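You operate a simulated robot arm through the tools that you are given. There is no shell and no other tool. Be economical: measure what you need, move in short steps, check, and stop when the job is done.

You are at the controls of a simulated robot arm. One attempt, no reset.

Task
Put things in order on the top of the window table. At the end: the white porcelain knob from the top of the window table stands where the clear stem stood; the medium lamp from the top of the window table is in the white bowl; the clear stem from the top of the window table stands where the brown jar stood; the small brown bottle from the top of the window table is on the frosted glass plate; the brown jar from the top of the window table stands where the medium lamp stood; whatever was shut is shut again. Leave all else as you found it, and nothing knocked over.

It is judged by the outcome, as a careful person would: the job done as asked, and still so three seconds after it is handed in. It fails if anything else is knocked over, pushed out of place, dropped, spilled or broken.

Robot
A 6-joint arm with a two-finger parallel gripper, fixed in place. Base frame: the origin is at the foot of the arm, x ahead of it, y to its left, z up; the work surface is at about z = 0.74. Units: m, rad, N and s.
With the tool pointing down near the work surface it reaches from about 0.26 to 0.68 m from the base axis. Its first joint turns from -1.152 to 1.152 rad. Payload 2.9 kg.
The tool frame sits at the grasp point between the pads (the TCP): z along the fingers, y along the line on which they close. The tips reach 0.03 m beyond it. The gripper opens to 0.11 m. The fingers are 0.02 m wide and 0.01 m thick; the gripper's body (0.048 by 0.112 m) begins 0.055 m behind the TCP.
Orientation is that of the tool frame in the base frame, as a unit quaternion [w, x, y, z]. With the fingers straight down and closing along the base's y, the tool's x points along the base's -x, its y along +y and its z along -z.

Tools
- The arm moves only by the tool apply_moves. Its argument "increments" is text: rows parted by semicolons, each of 6 numbers parted by spaces: the shift along the tool's x, y, z in mm, then the turn, a rotation vector about the tool's x, y, z in rad. In form: dx dy dz wx wy wz; .... A call has 1 to 20 rows; each row shifts and turns the commanded pose from where the row before left it, along the tool's axes as they then stand. "gripper" is the finger opening in mm, from 0 to 110, set as the call begins (left out, the last holds). Rows are played at 5 a second. More than 0.05 m and 0.15 rad between two rows, or a gripper value outside its range, and nothing of the call is played. Where a pose cannot be reached the arm comes as near as it can. A force on the tool above 40 N (or 10 N above the force at the start of the call, whichever is more), or a blocked arm, ends the call early, and 0.2 s more pass. Each finger travels about 0.108 m/s and halts on what it meets, pressing with about 45 N; the grip force reading is that of the motor and also rises with nothing between the fingers. The clock runs only during rows and for 0.2 s after the last one: add rows that do not move to give the fingers time. It gives the time, the measured TCP pose, the force on the tool (base axes), the opening and the grip force at its end, in the units of the frame above (readings bear some noise).
- Cameras (640 x 400 px; columns grow to the right, rows downward): "scene" is fixed at [0.0857, 0.4529, 1.3652]; the picture's right is [-0.58, -0.82, 0.00], its down [-0.59, 0.42, -0.69] and it looks along [0.56, -0.40, -0.72] (base axes); focal length 317 px, centre (320, 200). "wrist" rides on the gripper at [-0.036, 0, -0.057] in the tool frame; the picture's right is [0.00, -1.00, 0.00], its down [0.97, 0.00, -0.24] and it looks along [0.24, 0.00, 0.97] (tool axes); focal length 218 px, centre (320, 200). There is no depth. A picture from a camera that has moved, and an enlarged one, comes with that camera's place and axes in the base frame and with its lens.
- snapshot(camera): a new picture of that camera. No time passes.
- zoom(camera, box): a new picture of the part [left, top, right, bottom] of that camera's present view, enlarged. No time passes.
- close_job(): hands the job in; it is judged then, once.

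Go step by step. Nothing tells you positions but the pictures and the camera data: compare them with the known pose of the tool, close in by small moves and look again before you grip or let go. The budget is 120 turns and 76 pictures, counting those below and the enlarged ones. Unless the task says otherwise, let go and move clear before handing in, and close with one line.

The tools are called as a command line: name --argument value ..., lists and objects as JSON in quotes. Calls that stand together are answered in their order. apply_moves: Moves the arm, as the interface text tells. Its arguments: {"type":"object","properties":{"increments":{"type":"string"},"gripper":{"type":"number"}},"required":["increments"]} The other tools are called the same way: snapshot (camera) takes a picture; zoom (camera, box) takes an enlarged picture of a part of a camera's view; close_job () hands the job in.

At the start:

```text
time: 0.0
tcp_pos: [0.4187, 0.0707, 1.0551]
orientation: [0.0, 0.0, 1.0, 0.0]
force: [0.8, -0.4, -0.6]
width: 0.11
grip_force: 0.0
```

scene: 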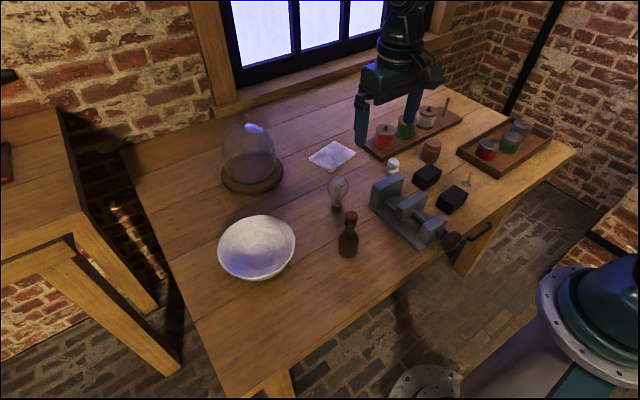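
wrist: 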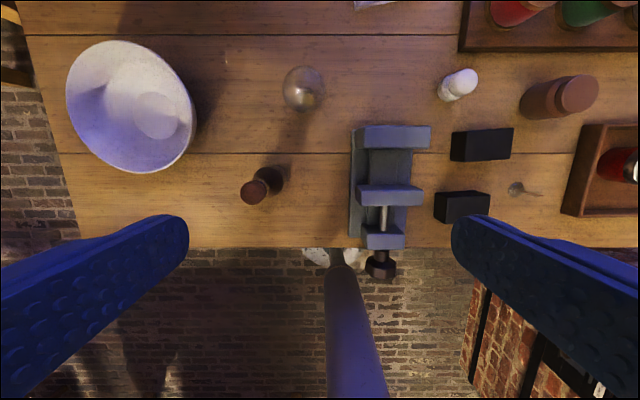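

I see the table with bowl, lamp, brown bottle, vise, knob, jar and something tiny near the blocks. I'll enlarge the pictures to identify and locate them.

zoom --camera "scene" --box '[360, 90, 560, 215]'

zoom --camera "scene" --box '[200, 110, 400, 290]'

zoom --camera "wrist" --box '[400, 40, 640, 240]'

```text
3.20 times, centred on (460, 152) of scene
camera zoom: at [0.0857, 0.4529, 1.3652], right [-0.58, -0.82, 0.0], down [-0.59, 0.42, -0.69], along [0.56, -0.4, -0.72], focal length 1014 px, centre (-128, 352)
```

zoom: 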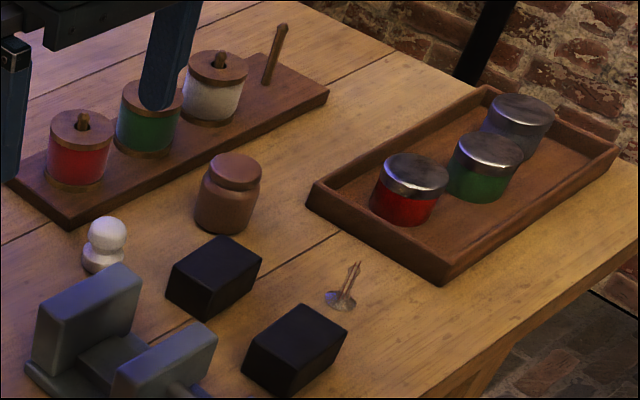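

```text
2.22 times, centred on (300, 200) of scene
camera zoom: at [0.0857, 0.4529, 1.3652], right [-0.58, -0.82, 0.0], down [-0.59, 0.42, -0.69], along [0.56, -0.4, -0.72], focal length 704 px, centre (364, 200)
```

zoom: 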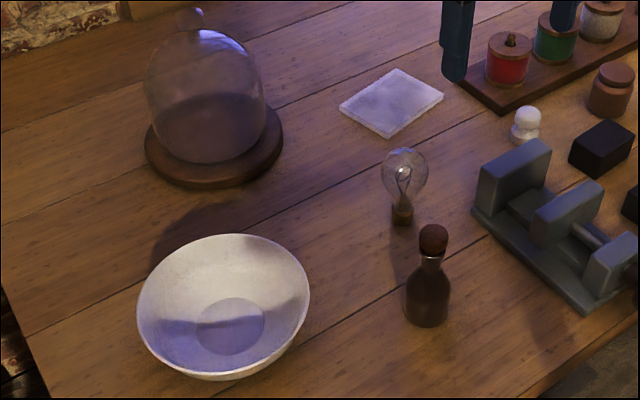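

```text
2.00 times, centred on (520, 140) of wrist
camera zoom: at [0.454, 0.0709, 1.1121], right [0.0, -1.0, 0.0], down [-0.97, 0.0, 0.24], along [-0.24, 0.0, -0.97], focal length 436 px, centre (-80, 320)
```

zoom: 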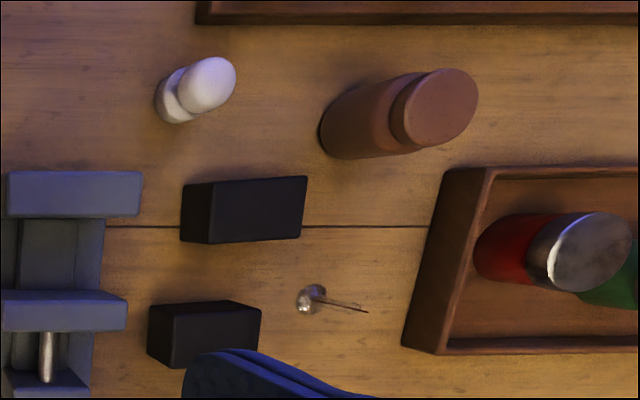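

The lamp seems to be near (0.52, 0.09) and the bowl near (0.50, 0.33). I'll move above the lamp for a closer look.

apply_moves --increments "-27 6 35 0 0 0; -27 6 35 0 0 0; -27 6 35 0 0 0; 0 0 0 0 0 0" --gripper 110

snapshot --camera "wrist"

snapshot --camera "scene"

```text
time: 1.0
tcp_pos: [0.5005, 0.0874, 0.9504]
orientation: [0.0, 0.001, 1.0, 0.0]
force: [0.3, -0.4, 0.1]
width: 0.1099
grip_force: 0.1
```

```text
70 pictures are left
camera wrist: at [0.5372, 0.0882, 1.0063], right [0.0, -1.0, 0.0], down [-0.97, 0.0, 0.24], along [-0.24, 0.0, -0.97], focal length 218 px, centre (320, 200)
```

wrist: 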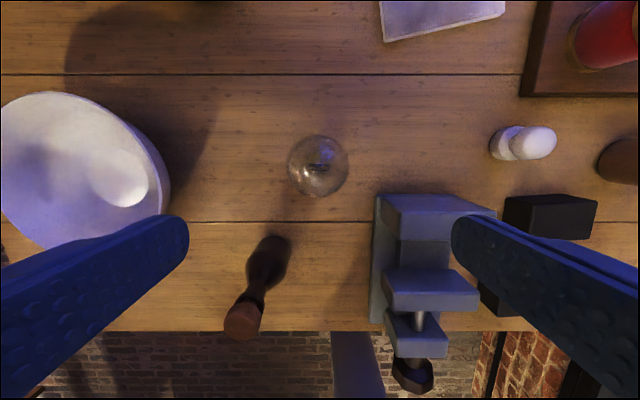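

```text
69 pictures are left
```

scene: 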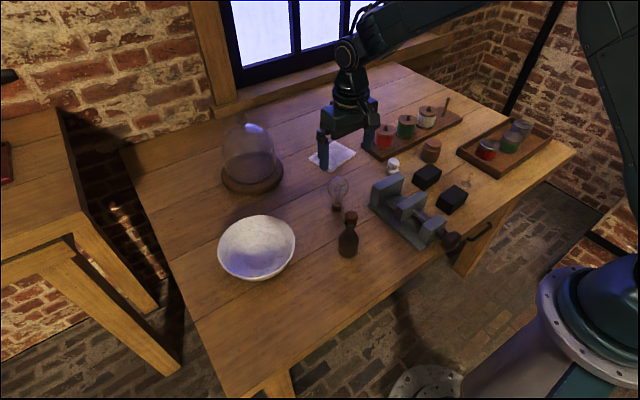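

The lamp is at about (0.521, 0.090), with its bulb about 50 mm wide and its widest part near z = 0.82. I'll lower part way with the gripper narrowed to 85 mm, then check.

apply_moves --increments "-20 2.5 0 0 0 0; 0 0 40 0 0 0; 0 0 35 0 0 0; 0 0 0 0 0 0" --gripper 85

snapshot --camera "wrist"

zoom --camera "scene" --box '[260, 110, 420, 230]'

```text
time: 2.0
tcp_pos: [0.52, 0.0907, 0.8771]
orientation: [0.0, 0.0, 1.0, 0.0]
force: [0.0, -0.1, -0.2]
width: 0.0853
grip_force: 0.1
```

```text
68 pictures are left
camera wrist: at [0.5549, 0.0913, 0.9324], right [0.0, -1.0, 0.0], down [-0.97, 0.0, 0.24], along [-0.24, 0.0, -0.97], focal length 218 px, centre (320, 200)
```

wrist: 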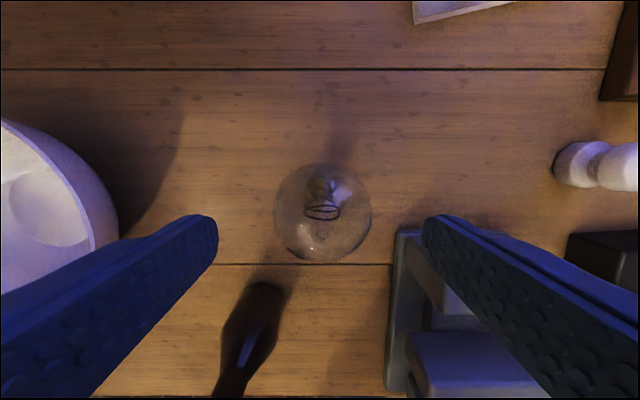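

```text
3.33 times, centred on (340, 170) of scene
camera zoom: at [0.0858, 0.4529, 1.3652], right [-0.58, -0.82, 0.0], down [-0.59, 0.42, -0.69], along [0.56, -0.4, -0.72], focal length 1056 px, centre (253, 300)
```

zoom: 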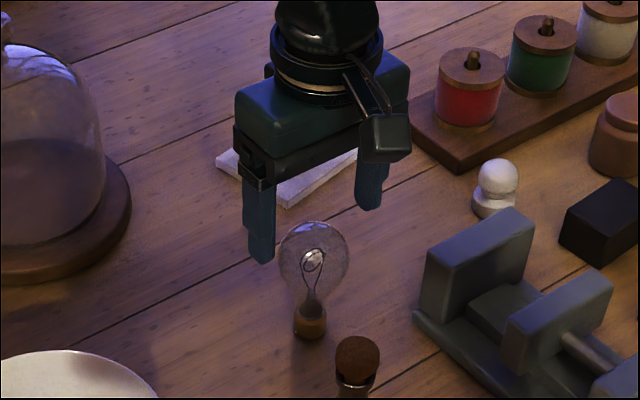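

The fingers straddle the bulb well. I'll lower to its widest part and close.

apply_moves --increments "0 0 30 0 0 0; 0 0 29 0 0 0; 0 0 0 0 0 0"

apply_moves --increments "0 0 0 0 0 0; 0 0 0 0 0 0; 0 0 0 0 0 0; 0 0 0 0 0 0" --gripper 46

snapshot --camera "wrist"

```text
time: 2.8
tcp_pos: [0.5217, 0.091, 0.8181]
orientation: [0.0, 0.0, 1.0, 0.001]
force: [0.7, -0.2, -0.7]
width: 0.085
grip_force: 0.1
```

```text
time: 3.8
tcp_pos: [0.52, 0.0913, 0.8182]
orientation: [0.0, 0.0, 1.0, 0.0]
force: [0.1, 0.4, -0.2]
width: 0.053
grip_force: 29.8
```

```text
66 pictures are left
camera wrist: at [0.5566, 0.0914, 0.8742], right [0.0, -1.0, 0.0], down [-0.97, 0.0, 0.24], along [-0.24, 0.0, -0.97], focal length 218 px, centre (320, 200)
```

wrist: 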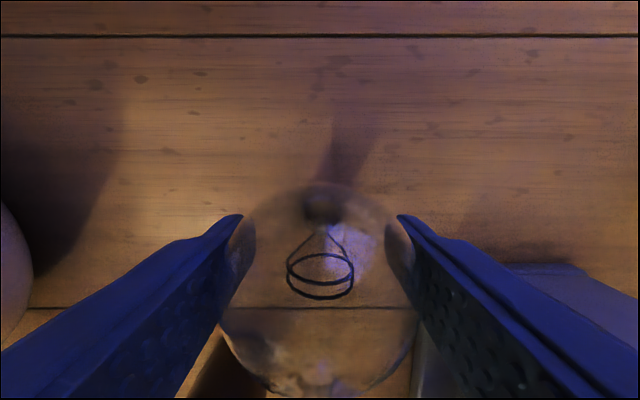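

The lamp is gripped with the opening at 53 mm. I'll lift it, move it over the bowl and look.

apply_moves --increments "0 0 -20 0 0 0; 0 0 -45 0 0 0; 0 0 -45 0 0 0; 4 45 0 0 0 0; 4 48 0 0 0 0; 4 48 0 0 0 0; 4 48 0 0 0 0; 4 46 0 0 0 0; 0 0 0 0 0 0; 0 0 0 0 0 0"

snapshot --camera "wrist"

zoom --camera "scene" --box '[160, 100, 400, 300]'

```text
time: 6.0
tcp_pos: [0.4996, 0.327, 0.9284]
orientation: [0.0, 0.0, 1.0, 0.001]
force: [0.9, 0.0, -0.1]
width: 0.0527
grip_force: 30.4
```

```text
65 pictures are left
camera wrist: at [0.5356, 0.3285, 0.9845], right [0.0, -1.0, 0.0], down [-0.97, 0.0, 0.24], along [-0.24, 0.0, -0.97], focal length 218 px, centre (320, 200)
```

wrist: 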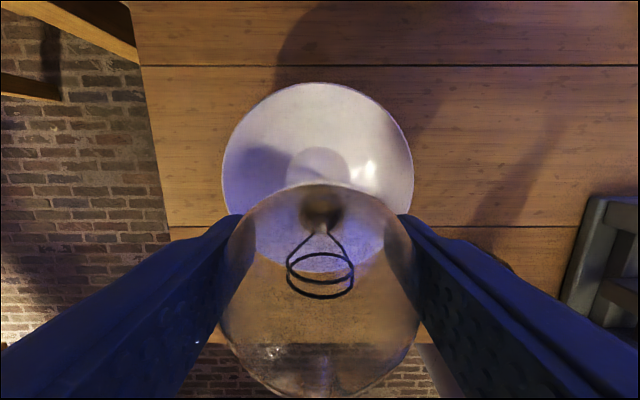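

```text
2.00 times, centred on (280, 200) of scene
camera zoom: at [0.0857, 0.4529, 1.3652], right [-0.58, -0.82, 0.0], down [-0.59, 0.42, -0.69], along [0.56, -0.4, -0.72], focal length 634 px, centre (400, 200)
```

zoom: 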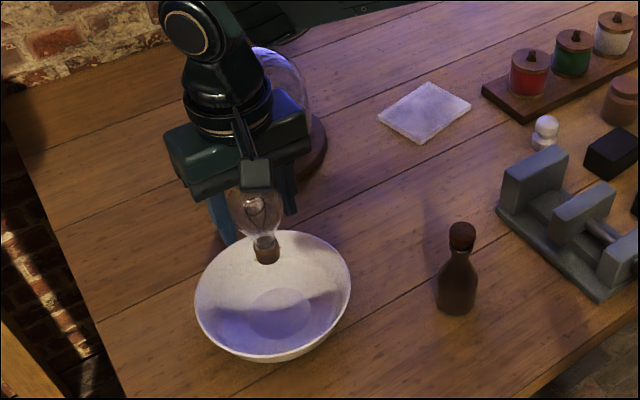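

The bowl centre is near (0.501, 0.329), just under the lamp. I'll lower to just above the bowl floor.

apply_moves --increments "-2 2 30 0 0 0; 0 0 30 0 0 0; 0 0 26 0 0 0; 0 0 5 0 0 0; 0 0 2 0 0 0; 0 0 0 0 0 0"

zoom --camera "scene" --box '[200, 170, 320, 290]'

```text
time: 7.4
tcp_pos: [0.502, 0.3283, 0.8348]
orientation: [0.0, 0.0, 1.0, 0.0]
force: [-0.2, 0.0, -0.1]
width: 0.0528
grip_force: 30.2
```

```text
3.33 times, centred on (260, 230) of scene
camera zoom: at [0.0858, 0.4529, 1.3652], right [-0.58, -0.82, 0.0], down [-0.59, 0.42, -0.69], along [0.56, -0.4, -0.72], focal length 1056 px, centre (520, 100)
```

zoom: 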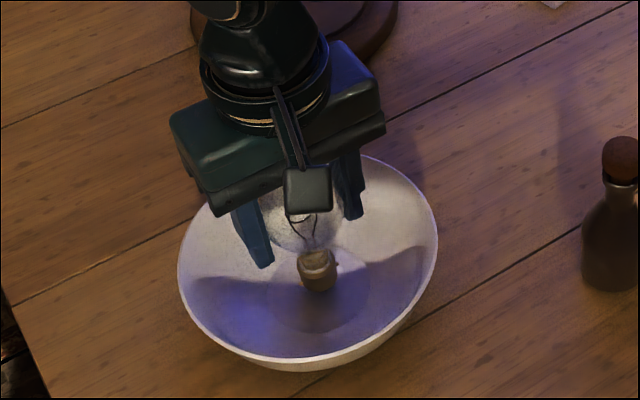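

The lamp is still a little above the floor, so I'll ease it down until I feel contact.

apply_moves --increments "0 0 2 0 0 0; 0 0 2 0 0 0; 0 0 1 0 0 0; 0 0 0 0 0 0"

apply_moves --increments "0 0 1 0 0 0; 0 0 1 0 0 0; 0 0 0 0 0 0"

```text
time: 8.4
tcp_pos: [0.5009, 0.3283, 0.8295]
orientation: [0.0, 0.0, 1.0, 0.0]
force: [-0.7, -0.6, -0.7]
width: 0.0527
grip_force: 30.2
```

```text
time: 9.2
tcp_pos: [0.5013, 0.329, 0.8262]
orientation: [0.0, 0.0, 1.0, 0.0]
force: [0.0, -0.8, -1.2]
width: 0.053
grip_force: 29.9
```

apply_moves --increments "0 0 1 0 0 0; 0 0 1 0 0 0; 0 0 0 0 0 0"

zoom --camera "scene" --box '[215, 190, 305, 280]'

```text
time: 10.0
tcp_pos: [0.5015, 0.3295, 0.8263]
orientation: [0.0, 0.0, 1.0, 0.0]
force: [-0.5, 0.3, -0.4]
width: 0.053
grip_force: 29.6
```

```text
4.44 times, centred on (260, 235) of scene
camera zoom: at [0.0858, 0.4529, 1.3652], right [-0.58, -0.82, 0.0], down [-0.59, 0.42, -0.69], along [0.56, -0.4, -0.72], focal length 1408 px, centre (587, 44)
```

zoom: 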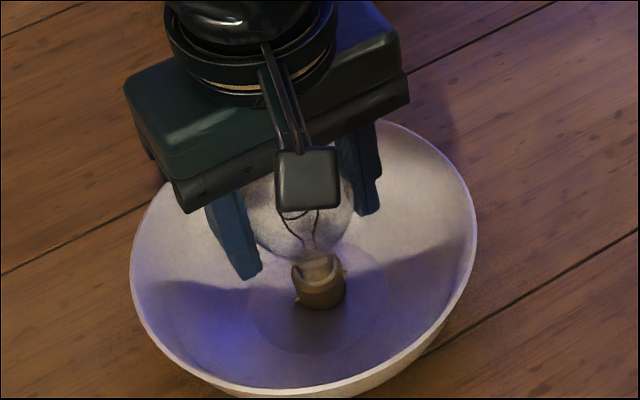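

No clear contact reading yet, so I'll go another 2 mm.

apply_moves --increments "0 0 1 0 0 0; 0 0 0 0 0 0"

apply_moves --increments "0 0 1 0 0 0; 0 0 0 0 0 0"

apply_moves --increments "0 0 1 0 0 0; 0 0 0 0 0 0"

```text
time: 10.6
tcp_pos: [0.501, 0.3283, 0.8248]
orientation: [0.0, 0.0, 1.0, 0.0]
force: [0.2, -0.3, -0.8]
width: 0.053
grip_force: 30.1
```

```text
time: 11.2
tcp_pos: [0.5009, 0.3294, 0.824]
orientation: [0.001, -0.001, 1.0, 0.001]
force: [-2.6, -1.1, 12.3]
width: 0.0532
grip_force: 29.7
```

```text
time: 11.8
tcp_pos: [0.501, 0.3298, 0.8243]
orientation: [0.003, 0.0, 1.0, 0.002]
force: [-1.8, -2.3, 23.6]
width: 0.0532
grip_force: 30.0
```

Contact is clear, so I'll back off 1.5 mm, open gently and rise.

apply_moves --increments "0 0 -1.5 0 0 0; 0 0 0 0 0 0"

apply_moves --increments "0 0 0 0 0 0; 0 0 0 0 0 0; 0 0 0 0 0 0" --gripper 70

apply_moves --increments "0 0 -10 0 0 0; 0 0 -30 0 0 0; 0 0 -45 0 0 0; 0 0 -45 0 0 0; 0 0 0 0 0 0"

snapshot --camera "scene"

```text
time: 12.4
tcp_pos: [0.5006, 0.3297, 0.8238]
orientation: [0.0, 0.0, 1.0, 0.001]
force: [4.1, 3.0, 13.2]
width: 0.0529
grip_force: 29.9
```

```text
time: 13.2
tcp_pos: [0.5022, 0.3276, 0.8239]
orientation: [0.0, 0.0, 1.0, 0.0]
force: [-0.1, -0.1, 0.1]
width: 0.0701
grip_force: 0.0
```

```text
time: 14.4
tcp_pos: [0.5012, 0.3275, 0.956]
orientation: [0.0, 0.001, 1.0, 0.0]
force: [-0.5, 0.0, -0.4]
width: 0.0699
grip_force: 0.0
```

```text
61 pictures are left
```

scene: 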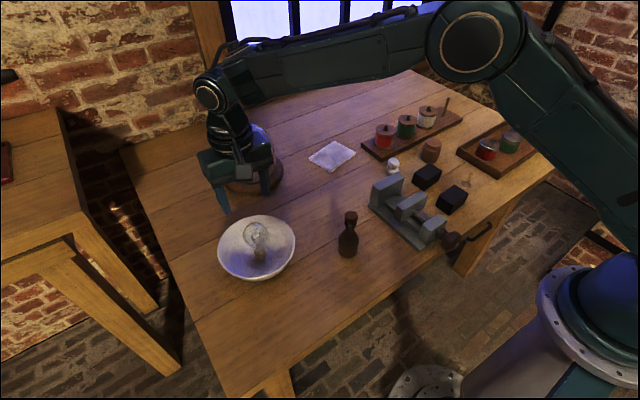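

The lamp stands upright in the bowl. Next is the brown jar near (0.52, -0.28), and I'll move above it.

apply_moves --increments "0 -46 0 0 0 0; 0 -46 0 0 0 0; 0 -46 0 0 0 0; 0 -46 0 0 0 0; 0 -46 0 0 0 0; 0 -46 0 0 0 0; 0 -46 0 0 0 0; 0 -46 0 0 0 0; 0 -46 0 0 0 0; 0 -46 0 0 0 0; 0 -46 0 0 0 0; -5 -46 0 0 0 0; -5 -46 0 0 0 0; 0 0 0 0 0 0; 0 0 0 0 0 0"

snapshot --camera "wrist"

```text
time: 17.6
tcp_pos: [0.5133, -0.2703, 0.9527]
orientation: [0.0, 0.0, 1.0, 0.0]
force: [1.0, -0.7, -0.2]
width: 0.07
grip_force: 0.1
```

```text
60 pictures are left
camera wrist: at [0.5488, -0.2693, 1.008], right [0.0, -1.0, 0.0], down [-0.97, 0.0, 0.24], along [-0.24, 0.0, -0.97], focal length 218 px, centre (320, 200)
```

wrist: 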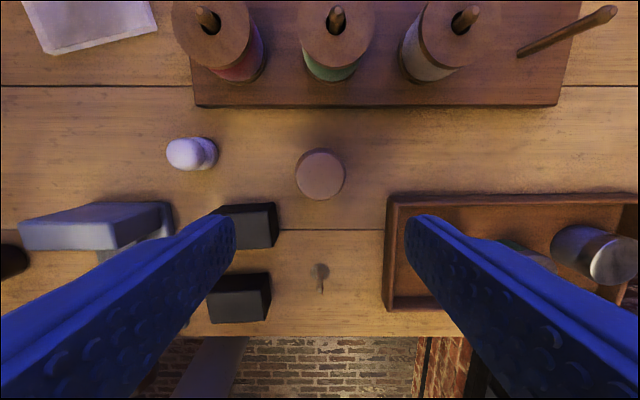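

The jar is centred near (0.5245, -0.269), with its lid about 45 mm wide and its top near z = 0.81. I'll lower to just above it and verify.

apply_moves --increments "-11 1 0 0 0 0; 0 0 40 0 0 0; 0 0 45 0 0 0; 0 0 0 0 0 0" --gripper 78

snapshot --camera "wrist"

zoom --camera "scene" --box '[360, 90, 520, 190]'

```text
time: 18.6
tcp_pos: [0.5226, -0.2685, 0.8679]
orientation: [0.0, 0.0, 1.0, 0.001]
force: [-0.1, 0.4, -0.5]
width: 0.078
grip_force: 0.0
```

```text
59 pictures are left
camera wrist: at [0.5586, -0.2687, 0.9235], right [0.0, -1.0, 0.0], down [-0.97, 0.0, 0.24], along [-0.24, 0.0, -0.97], focal length 218 px, centre (320, 200)
```

wrist: 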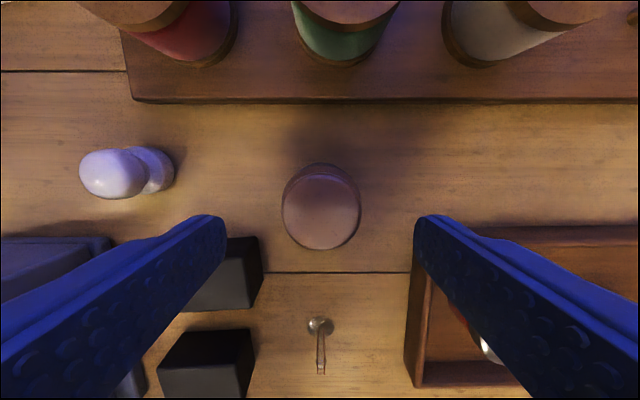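

```text
4.00 times, centred on (440, 140) of scene
camera zoom: at [0.0858, 0.4529, 1.3652], right [-0.58, -0.82, 0.0], down [-0.59, 0.42, -0.69], along [0.56, -0.4, -0.72], focal length 1268 px, centre (-160, 440)
```

zoom: 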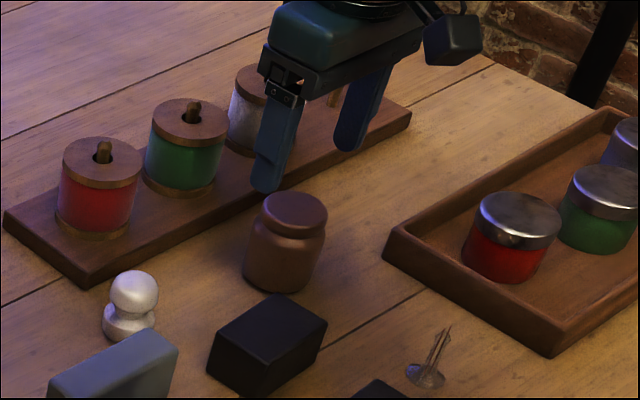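

The fingers straddle the jar with room on both sides. I'll lower and grip its body.

apply_moves --increments "-3 0 30 0 0 0; 0 0 30 0 0 0; 0 0 28 0 0 0; 0 0 0 0 0 0"

apply_moves --increments "0 0 0 0 0 0; 0 0 0 0 0 0; 0 0 0 0 0 0; 0 0 0 0 0 0" --gripper 40

snapshot --camera "wrist"

```text
time: 19.6
tcp_pos: [0.5283, -0.2679, 0.7793]
orientation: [0.001, 0.0, 1.0, 0.0]
force: [0.1, -0.6, -0.4]
width: 0.0779
grip_force: 0.2
```

```text
time: 20.6
tcp_pos: [0.5271, -0.2678, 0.7785]
orientation: [0.0, 0.0, 1.0, 0.0]
force: [0.3, -0.5, 0.3]
width: 0.0479
grip_force: 44.6
```

```text
57 pictures are left
camera wrist: at [0.5634, -0.2676, 0.8349], right [0.0, -1.0, 0.0], down [-0.97, 0.0, 0.24], along [-0.24, 0.0, -0.97], focal length 218 px, centre (320, 200)
```

wrist: 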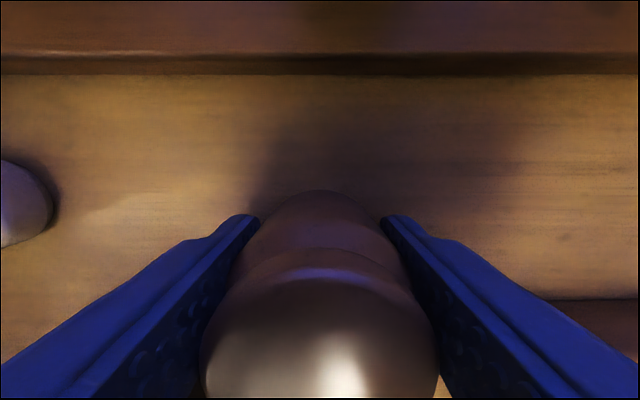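

The jar is gripped at 48 mm, centred about (0.527, -0.268). I'll lift it and carry it to the lamp's old place at (0.521, 0.0905).

apply_moves --increments "0 0 -30 0 0 0; 0 0 -45 0 0 0; 0 0 -45 0 0 0; 1 44 0 0 0 0; 1 45 0 0 0 0; 1 45 0 0 0 0; 1 45 0 0 0 0; 1 45 0 0 0 0; 1 45 0 0 0 0; 0 45 0 0 0 0; 0 44.5 0 0 0 0; 0 0 0 0 0 0; 0 0 0 0 0 0"

snapshot --camera "wrist"

snapshot --camera "scene"

```text
time: 23.4
tcp_pos: [0.5206, 0.0918, 0.8999]
orientation: [-0.001, -0.001, 1.0, 0.001]
force: [-0.1, 0.8, 0.5]
width: 0.0401
grip_force: 0.0
```

```text
56 pictures are left
camera wrist: at [0.5567, 0.0913, 0.9566], right [0.0, -1.0, 0.0], down [-0.97, 0.0, 0.24], along [-0.24, 0.0, -0.97], focal length 218 px, centre (320, 200)
```

wrist: 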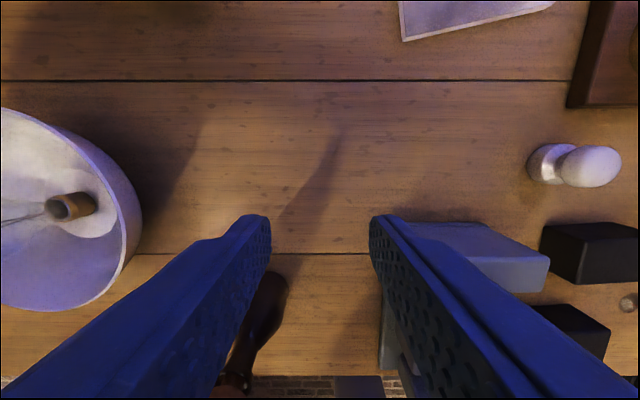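

```text
55 pictures are left
```

scene: 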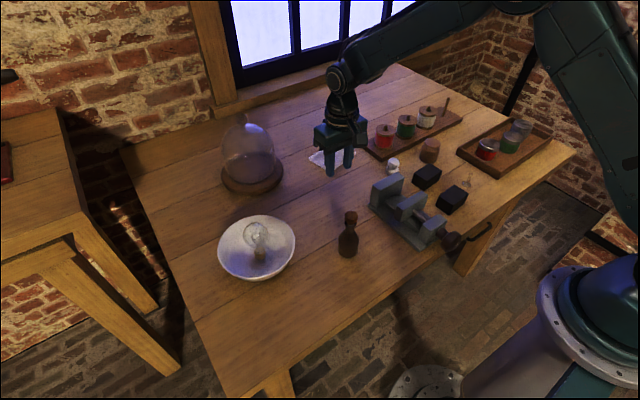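

The jar slipped out of the fingers and seems to be still standing in its place. I'll check it closely.

zoom --camera "scene" --box '[380, 120, 480, 200]'

```text
5.00 times, centred on (430, 160) of scene
camera zoom: at [0.0857, 0.4529, 1.3652], right [-0.58, -0.82, 0.0], down [-0.59, 0.42, -0.69], along [0.56, -0.4, -0.72], focal length 1584 px, centre (-230, 400)
```

zoom: 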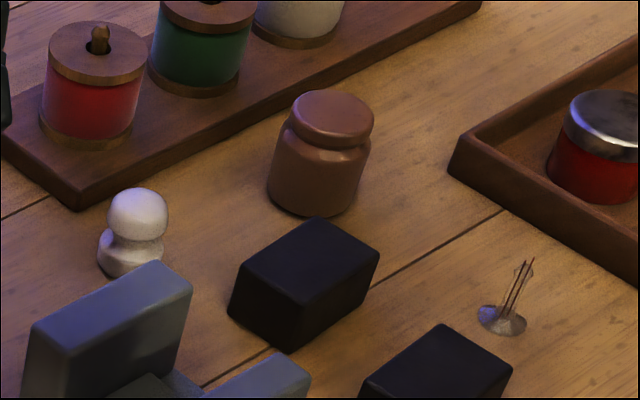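

The jar still stands exactly where it was, so I'll go back above it and look at its shape before gripping again.

apply_moves --increments "0 -45 0 0 0 0; 0 -45 0 0 0 0; 0 -45 0 0 0 0; 0 -45 0 0 0 0; 0 -45 0 0 0 0; 0 -45 0 0 0 0; 0 -45 0 0 0 0; 0 -45 0 0 0 0; -15 0 0 0 0 0; 0 0 0 0 0 0" --gripper 90

zoom --camera "wrist" --box '[220, 120, 420, 320]'

```text
time: 25.6
tcp_pos: [0.5349, -0.2715, 0.8985]
orientation: [0.0, -0.001, 1.0, 0.0]
force: [-0.1, 1.0, -0.5]
width: 0.0901
grip_force: 0.0
```

```text
2.00 times, centred on (320, 220) of wrist
camera zoom: at [0.5701, -0.2707, 0.9553], right [0.0, -1.0, 0.0], down [-0.97, 0.0, 0.24], along [-0.24, 0.0, -0.97], focal length 436 px, centre (320, 160)
```

zoom: 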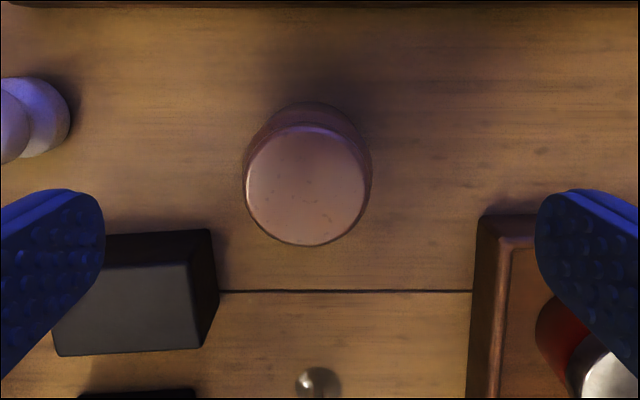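

The jar looks centred at about (0.5215, -0.266), so my first grip was slightly off and high. I'll lower again, centred and deeper, then grip and inspect before lifting.

apply_moves --increments "13 5 0 0 0 0; 0 0 45 0 0 0; 0 0 45 0 0 0; 0 0 30 0 0 0; 0 0 4 0 0 0; 0 0 0 0 0 0" --gripper 82

apply_moves --increments "0 0 0 0 0 0; 0 0 0 0 0 0; 0 0 0 0 0 0; 0 0 0 0 0 0" --gripper 30

zoom --camera "scene" --box '[380, 110, 480, 190]'

snapshot --camera "wrist"

```text
time: 27.0
tcp_pos: [0.5217, -0.2655, 0.777]
orientation: [0.0, -0.001, 1.0, 0.0]
force: [-0.1, -1.4, -0.2]
width: 0.082
grip_force: 0.0
```

```text
time: 28.0
tcp_pos: [0.522, -0.2654, 0.7758]
orientation: [0.0, 0.0, 1.0, 0.0]
force: [0.1, -0.8, 0.0]
width: 0.048
grip_force: 45.5
```

```text
5.00 times, centred on (430, 150) of scene
camera zoom: at [0.0858, 0.4529, 1.3652], right [-0.58, -0.82, 0.0], down [-0.59, 0.42, -0.69], along [0.56, -0.4, -0.72], focal length 1584 px, centre (-230, 450)
```

zoom: 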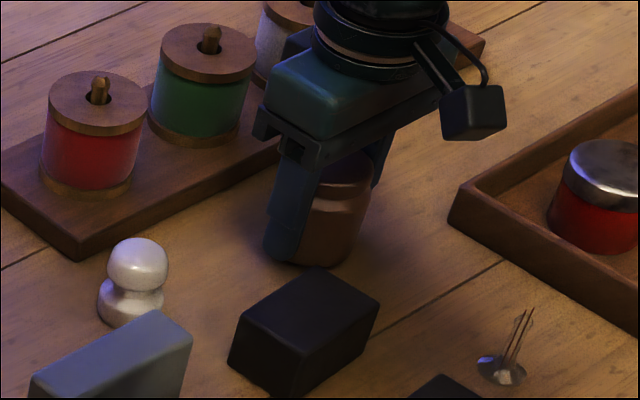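

```text
51 pictures are left
camera wrist: at [0.5572, -0.2654, 0.8326], right [0.0, -1.0, 0.0], down [-0.97, 0.0, 0.24], along [-0.24, 0.0, -0.97], focal length 218 px, centre (320, 200)
```

wrist: 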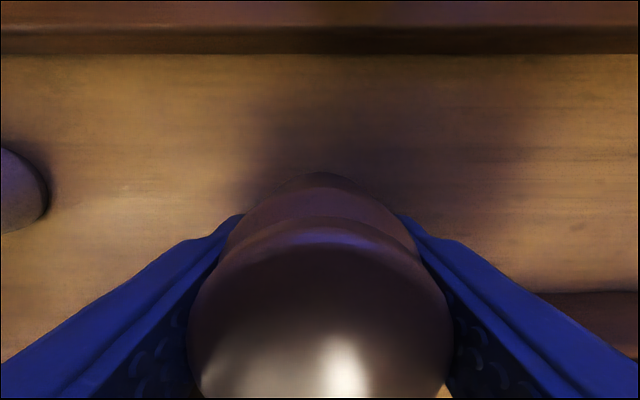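

The fingers hold the jar centrally at 48 mm. I'll lift slowly and check that it comes along.

apply_moves --increments "0 0 -3 0 0 0; 0 0 -3 0 0 0; 0 0 -4 0 0 0; 0 0 -5 0 0 0; 0 0 0 0 0 0"

zoom --camera "scene" --box '[380, 110, 480, 190]'

```text
time: 29.2
tcp_pos: [0.5215, -0.2653, 0.7917]
orientation: [0.0, 0.0, 1.0, 0.001]
force: [0.1, 0.1, -1.2]
width: 0.0482
grip_force: 44.8
```

```text
5.00 times, centred on (430, 150) of scene
camera zoom: at [0.0858, 0.4529, 1.3652], right [-0.58, -0.82, 0.0], down [-0.59, 0.42, -0.69], along [0.56, -0.4, -0.72], focal length 1584 px, centre (-230, 450)
```

zoom: 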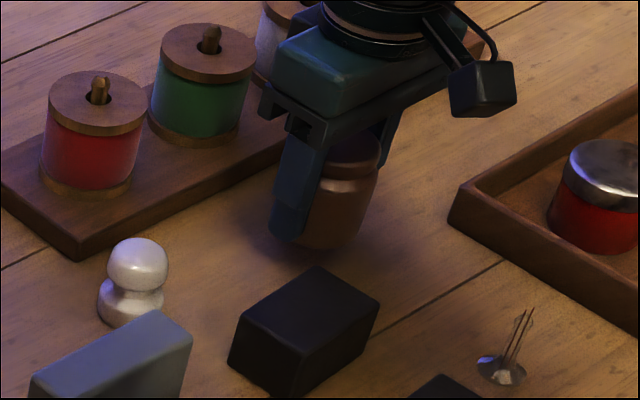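

The jar is coming along this time. I'll lift on gently and carry it to the lamp's old place.

apply_moves --increments "0 0 -10 0 0 0; 0 0 -20 0 0 0; 0 0 -30 0 0 0; 0 0 -30 0 0 0; 0 0 -15 0 0 0; 0 15 0 0 0 0; 0 30 0 0 0 0; 0 40 0 0 0 0; 0 40 0 0 0 0; 0 40 0 0 0 0; 0 40 0 0 0 0; 0 40 0 0 0 0; 0 40 0 0 0 0; 0 36 0 0 0 0; 0 25 0 0 0 0; 0 10 0 0 0 0; 0 0 0 0 0 0; 0 0 0 0 0 0"

snapshot --camera "wrist"

zoom --camera "scene" --box '[260, 90, 420, 210]'

```text
time: 33.0
tcp_pos: [0.5213, 0.0914, 0.8962]
orientation: [0.0, 0.0, 1.0, 0.0]
force: [0.3, -0.1, -2.1]
width: 0.048
grip_force: 45.1
```

```text
49 pictures are left
camera wrist: at [0.5564, 0.0913, 0.9519], right [0.0, -1.0, 0.0], down [-0.97, 0.0, 0.24], along [-0.24, 0.0, -0.97], focal length 218 px, centre (320, 200)
```

wrist: 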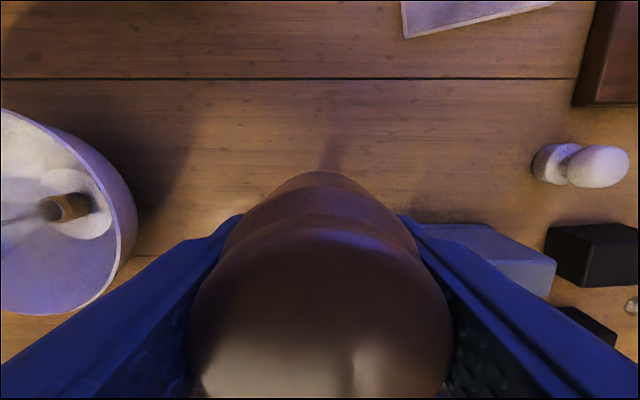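

```text
3.33 times, centred on (340, 150) of scene
camera zoom: at [0.0858, 0.4529, 1.3652], right [-0.58, -0.82, 0.0], down [-0.59, 0.42, -0.69], along [0.56, -0.4, -0.72], focal length 1056 px, centre (253, 367)
```

zoom: 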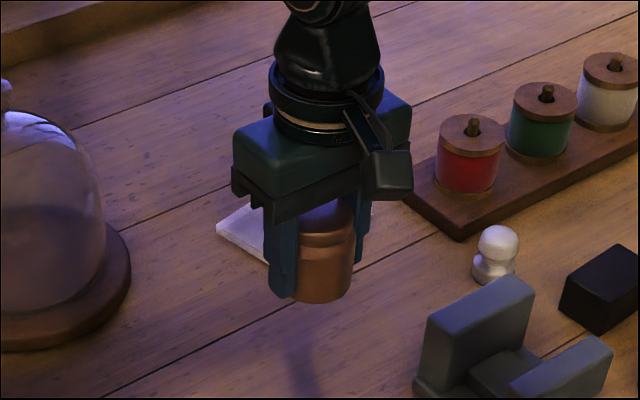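

The jar is held firmly above the spot. I'll lower it to the table.

apply_moves --increments "0 -0.5 40 0 0 0; 0 0 40 0 0 0; 0 0 30 0 0 0; 0 0 6 0 0 0; 0 0 2 0 0 0; 0 0 0 0 0 0"

apply_moves --increments "0 0 1 0 0 0; 0 0 0 0 0 0"

```text
time: 34.4
tcp_pos: [0.5191, 0.0916, 0.7784]
orientation: [0.0, 0.001, 1.0, -0.001]
force: [0.4, 0.2, -1.6]
width: 0.0477
grip_force: 44.7
```

```text
time: 35.0
tcp_pos: [0.5206, 0.09, 0.7765]
orientation: [0.001, 0.001, 1.0, -0.001]
force: [0.0, -0.8, -1.1]
width: 0.0483
grip_force: 45.6
```

apply_moves --increments "0 0 1 0 0 0; 0 0 0 0 0 0"

apply_moves --increments "0 0 1 0 0 0; 0 0 0 0 0 0"

```text
time: 35.6
tcp_pos: [0.5209, 0.0902, 0.7768]
orientation: [0.0, 0.001, 1.0, 0.0]
force: [-1.2, -1.3, 3.4]
width: 0.0476
grip_force: 44.5
```

```text
time: 36.2
tcp_pos: [0.5224, 0.0901, 0.7763]
orientation: [0.001, -0.001, 1.0, 0.001]
force: [-5.8, -0.6, 20.4]
width: 0.0478
grip_force: 44.8
```

The jar is on the table. I'll back off 1 mm, release, rise, then move toward the stem near (0.38, -0.27).

apply_moves --increments "0 0 -1 0 0 0; 0 0 0 0 0 0"

apply_moves --increments "0 0 0 0 0 0; 0 0 0 0 0 0; 0 0 0 0 0 0; 0 0 -15 0 0 0; 0 0 -40 0 0 0; 0 0 -45 0 0 0; 0 0 -45 0 0 0; 0 0 -15 0 0 0" --gripper 68

apply_moves --increments "20 -40 0 0 0 0; 20 -40 0 0 0 0; 20 -40 0 0 0 0; 20 -40 0 0 0 0; 20 -40 0 0 0 0; 20 -40 0 0 0 0; 0 -40 20 0 0 0; 0 -40 20 0 0 0; 0 -40 20 0 0 0; 0 0 0 0 0 0" --gripper 60

snapshot --camera "wrist"

snapshot --camera "scene"

```text
time: 36.8
tcp_pos: [0.5217, 0.09, 0.7764]
orientation: [0.0, 0.0, 1.0, 0.0]
force: [-0.8, -0.9, 13.2]
width: 0.0476
grip_force: 44.5
```

```text
time: 38.6
tcp_pos: [0.5226, 0.0909, 0.9353]
orientation: [0.0, 0.0, 1.0, 0.0]
force: [0.0, 0.3, -0.4]
width: 0.068
grip_force: 0.1
```

```text
time: 40.8
tcp_pos: [0.3999, -0.2709, 0.8768]
orientation: [0.0, 0.0, 1.0, 0.0]
force: [-0.6, -1.1, -0.2]
width: 0.06
grip_force: 0.1
```

```text
47 pictures are left
camera wrist: at [0.4356, -0.2705, 0.9329], right [0.0, -1.0, 0.0], down [-0.97, 0.0, 0.24], along [-0.24, 0.0, -0.97], focal length 218 px, centre (320, 200)
```

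wrist: 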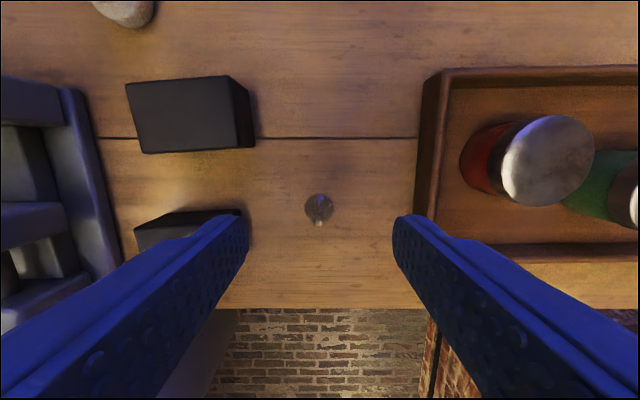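

```text
46 pictures are left
```

scene: 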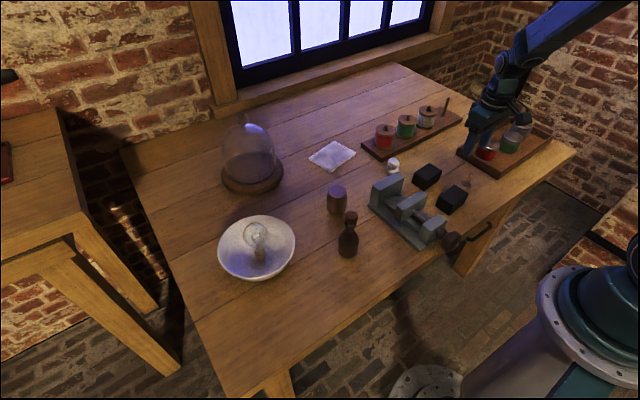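

The jar stands where the lamp was. The stem's foot is at about (0.382, -0.269), and I'll zoom in to see its form.

zoom --camera "scene" --box '[445, 165, 485, 190]'

zoom --camera "wrist" --box '[290, 180, 350, 240]'

```text
16.00 times, centred on (465, 178) of scene
camera zoom: at [0.0858, 0.4529, 1.3652], right [-0.58, -0.82, 0.0], down [-0.59, 0.42, -0.69], along [0.56, -0.4, -0.72], focal length 5070 px, centre (-2000, 560)
```

zoom: 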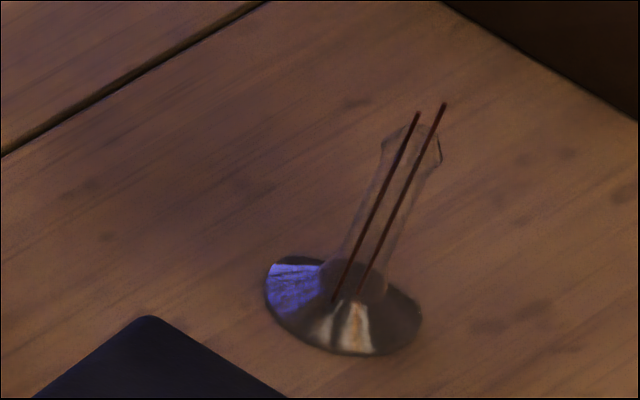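

```text
6.67 times, centred on (320, 210) of wrist
camera zoom: at [0.4356, -0.2705, 0.9329], right [0.0, -1.0, 0.0], down [-0.97, 0.0, 0.24], along [-0.24, 0.0, -0.97], focal length 1455 px, centre (320, 133)
```

zoom: 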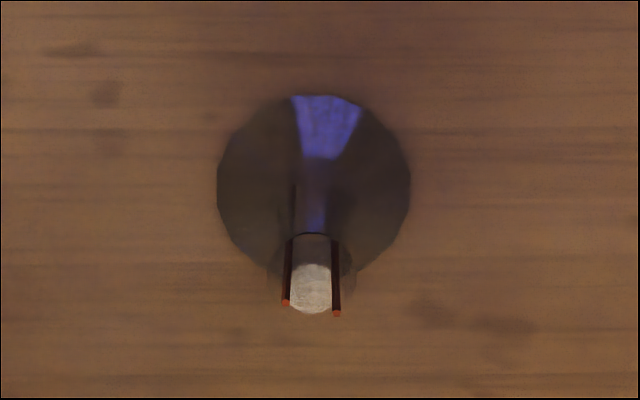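

The stem has a 6 mm glass post about 40 mm tall, with a wider pinch along y. I'll turn the gripper 90° so it closes along x on the post, then look.

apply_moves --increments "0 0 0 0 0 0.1428; 0 0 0 0 0 0.1428; 0 0 0 0 0 0.1428; 0 0 0 0 0 0.1428; 0 0 0 0 0 0.1428; 0 0 0 0 0 0.1428; 0 0 0 0 0 0.1428; 0 0 0 0 0 0.1428; 0 0 0 0 0 0.1428; 0 0 0 0 0 0.1428; 0 0 0 0 0 0.1428; 0 -18 0 0 0 0; 0 0 0 0 0 0" --gripper 50

snapshot --camera "wrist"

```text
time: 43.6
tcp_pos: [0.3844, -0.2692, 0.8764]
orientation: [0.0, 0.707, 0.707, 0.0]
force: [0.4, 0.2, -0.3]
width: 0.0499
grip_force: 0.1
```

```text
43 pictures are left
camera wrist: at [0.3833, -0.3048, 0.9322], right [-1.0, 0.0, 0.0], down [0.0, 0.97, 0.24], along [0.0, 0.24, -0.97], focal length 218 px, centre (320, 200)
```

wrist: 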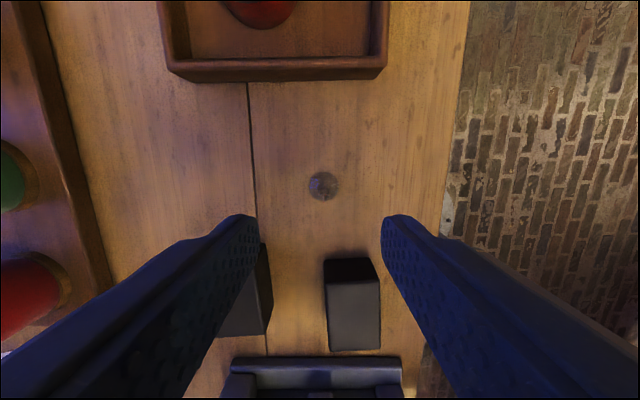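

The stem is at about (0.381, -0.270). I'll lower most of the way and check alignment.

apply_moves --increments "-1 -2.5 0 0 0 0; 0 0 25 0 0 0; 0 0 25 0 0 0; 0 0 0 0 0 0"

zoom --camera "wrist" --box '[220, 150, 420, 275]'

zoom --camera "scene" --box '[420, 130, 516, 190]'

```text
time: 44.6
tcp_pos: [0.3806, -0.2716, 0.826]
orientation: [0.0, 0.707, 0.708, 0.0]
force: [0.7, 0.1, -0.2]
width: 0.0503
grip_force: 0.1
```

```text
3.20 times, centred on (320, 212) of wrist
camera zoom: at [0.381, -0.3066, 0.8815], right [-1.0, 0.0, 0.0], down [0.0, 0.97, 0.24], along [0.0, 0.24, -0.97], focal length 698 px, centre (320, 160)
```

zoom: 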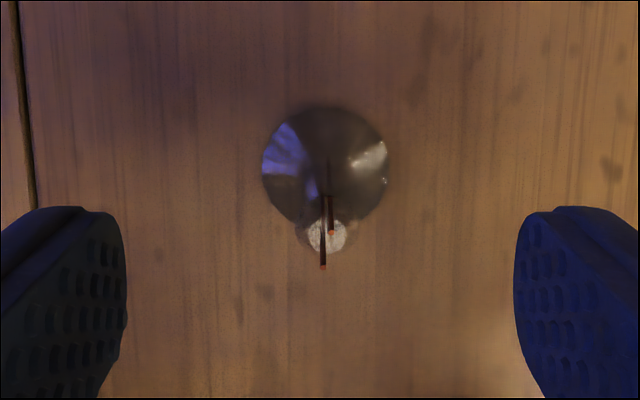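

```text
6.67 times, centred on (468, 160) of scene
camera zoom: at [0.0858, 0.4529, 1.3652], right [-0.58, -0.82, 0.0], down [-0.59, 0.42, -0.69], along [0.56, -0.4, -0.72], focal length 2113 px, centre (-667, 467)
```

zoom: 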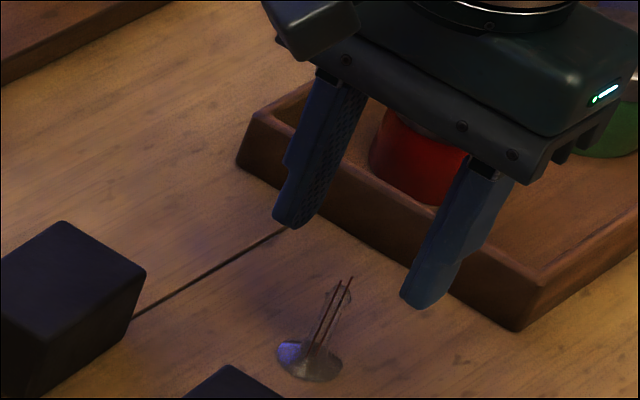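

Alignment is good: post top near z = 0.784 and centre at (0.380, -0.271). I'll lower so the tips are around the post and close gently.

apply_moves --increments "0 0 20 0 0 0; 0 0 20 0 0 0; 0 0 2 0 0 0; 0 0 0 0 0 0"

apply_moves --increments "0 0 0 0 0 0; 0 0 0 0 0 0; 0 0 0 0 0 0; 0 0 0 0 0 0" --gripper 2

zoom --camera "scene" --box '[420, 130, 516, 190]'

```text
time: 45.6
tcp_pos: [0.3807, -0.272, 0.785]
orientation: [0.0, 0.707, 0.707, 0.001]
force: [-0.9, -1.0, -0.6]
width: 0.0501
grip_force: 0.1
```

```text
time: 46.6
tcp_pos: [0.3802, -0.2723, 0.7854]
orientation: [0.0, 0.707, 0.708, 0.0]
force: [-0.6, 0.7, 1.0]
width: 0.0065
grip_force: 45.9
```

```text
6.67 times, centred on (468, 160) of scene
camera zoom: at [0.0857, 0.4529, 1.3652], right [-0.58, -0.82, 0.0], down [-0.59, 0.42, -0.69], along [0.56, -0.4, -0.72], focal length 2113 px, centre (-667, 467)
```

zoom: 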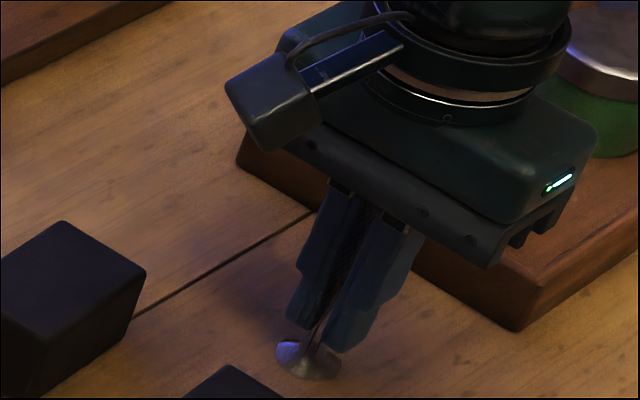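

The stem is gripped at 6.5 mm. I'll lift slowly and carry it to the jar's old place at (0.5217, -0.2655).

apply_moves --increments "0 0 -3 0 0 0; 0 0 -5 0 0 0; 0 0 -10 0 0 0; 0 0 -20 0 0 0; 0 0 -20 0 0 0; 1 20 0 0 0 0; 1.5 35 0 0 0 0; 1.5 35 0 0 0 0; 1.5 35 0 0 0 0; 0 16 0 0 0 0; 0 0 0 0 0 0"

zoom --camera "scene" --box '[380, 90, 476, 150]'

snapshot --camera "wrist"

```text
time: 49.0
tcp_pos: [0.522, -0.2656, 0.8421]
orientation: [0.0, 0.707, 0.707, 0.0]
force: [0.5, 0.6, -0.4]
width: 0.0075
grip_force: 44.7
```

```text
6.67 times, centred on (428, 120) of scene
camera zoom: at [0.0858, 0.4529, 1.3652], right [-0.58, -0.82, 0.0], down [-0.59, 0.42, -0.69], along [0.56, -0.4, -0.72], focal length 2113 px, centre (-400, 733)
```

zoom: 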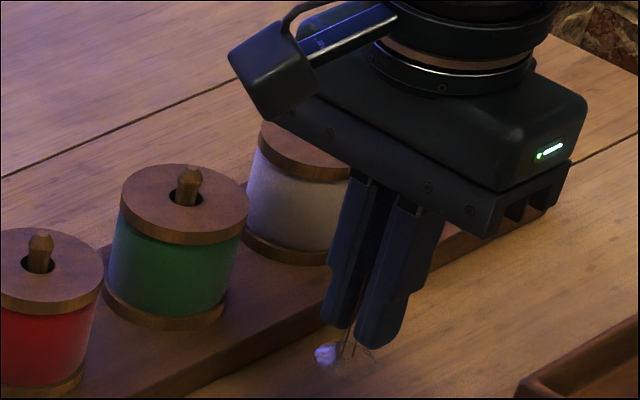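

```text
38 pictures are left
camera wrist: at [0.5215, -0.3014, 0.8981], right [-1.0, 0.0, 0.0], down [0.0, 0.97, 0.24], along [0.0, 0.24, -0.97], focal length 218 px, centre (320, 200)
```

wrist: 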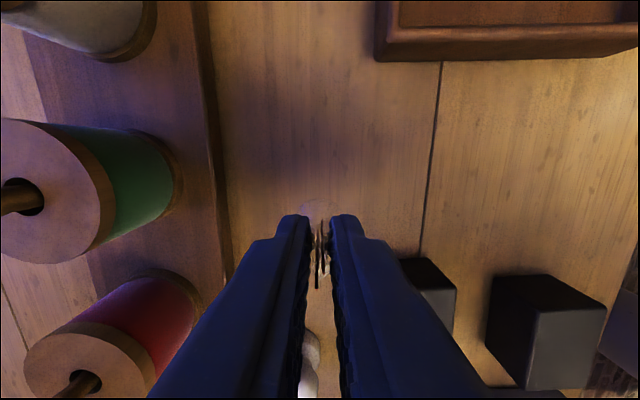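

The stem is held over the spot. I'll lower it to just above the table, then by 1 mm steps.

apply_moves --increments "0 0 20 0 0 0; 0 0 20 0 0 0; 0 0 12 0 0 0; 0 0 2 0 0 0; 0 0 0 0 0 0"

apply_moves --increments "0 0 1 0 0 0; 0 0 0 0 0 0"

apply_moves --increments "0 0 1 0 0 0; 0 0 0 0 0 0"

zoom --camera "scene" --box '[380, 115, 476, 175]'

```text
time: 50.2
tcp_pos: [0.5213, -0.2654, 0.7879]
orientation: [0.0, 0.707, 0.707, 0.0]
force: [0.0, -0.1, 0.0]
width: 0.0072
grip_force: 45.6
```

```text
time: 50.8
tcp_pos: [0.5206, -0.2648, 0.7871]
orientation: [0.0, 0.707, 0.708, 0.0]
force: [-0.7, 0.8, -0.7]
width: 0.0075
grip_force: 45.5
```

```text
time: 51.4
tcp_pos: [0.5209, -0.2649, 0.7861]
orientation: [0.0, 0.707, 0.707, 0.0]
force: [0.4, 0.1, -0.5]
width: 0.0074
grip_force: 45.0
```

```text
6.67 times, centred on (428, 145) of scene
camera zoom: at [0.0857, 0.4529, 1.3652], right [-0.58, -0.82, 0.0], down [-0.59, 0.42, -0.69], along [0.56, -0.4, -0.72], focal length 2113 px, centre (-400, 567)
```

zoom: 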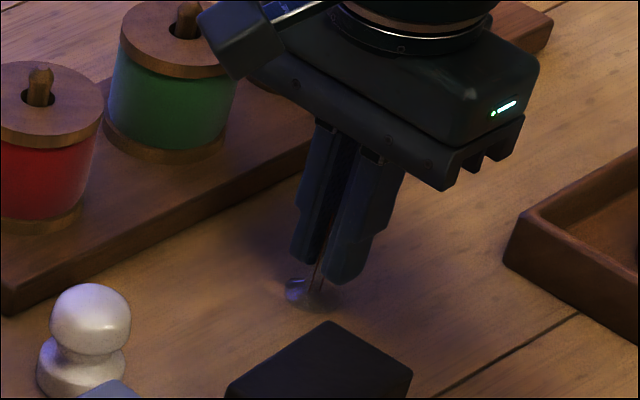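

apply_moves --increments "0 0 1 0 0 0; 0 0 0 0 0 0"

apply_moves --increments "0 0 1 0 0 0; 0 0 0 0 0 0"

```text
time: 52.0
tcp_pos: [0.5222, -0.2649, 0.7848]
orientation: [0.0, 0.707, 0.707, 0.0]
force: [-0.3, 0.6, 0.7]
width: 0.0075
grip_force: 44.0
```

```text
time: 52.6
tcp_pos: [0.5208, -0.266, 0.7846]
orientation: [0.001, 0.707, 0.707, 0.0]
force: [-1.0, 1.1, 7.7]
width: 0.0073
grip_force: 45.0
```

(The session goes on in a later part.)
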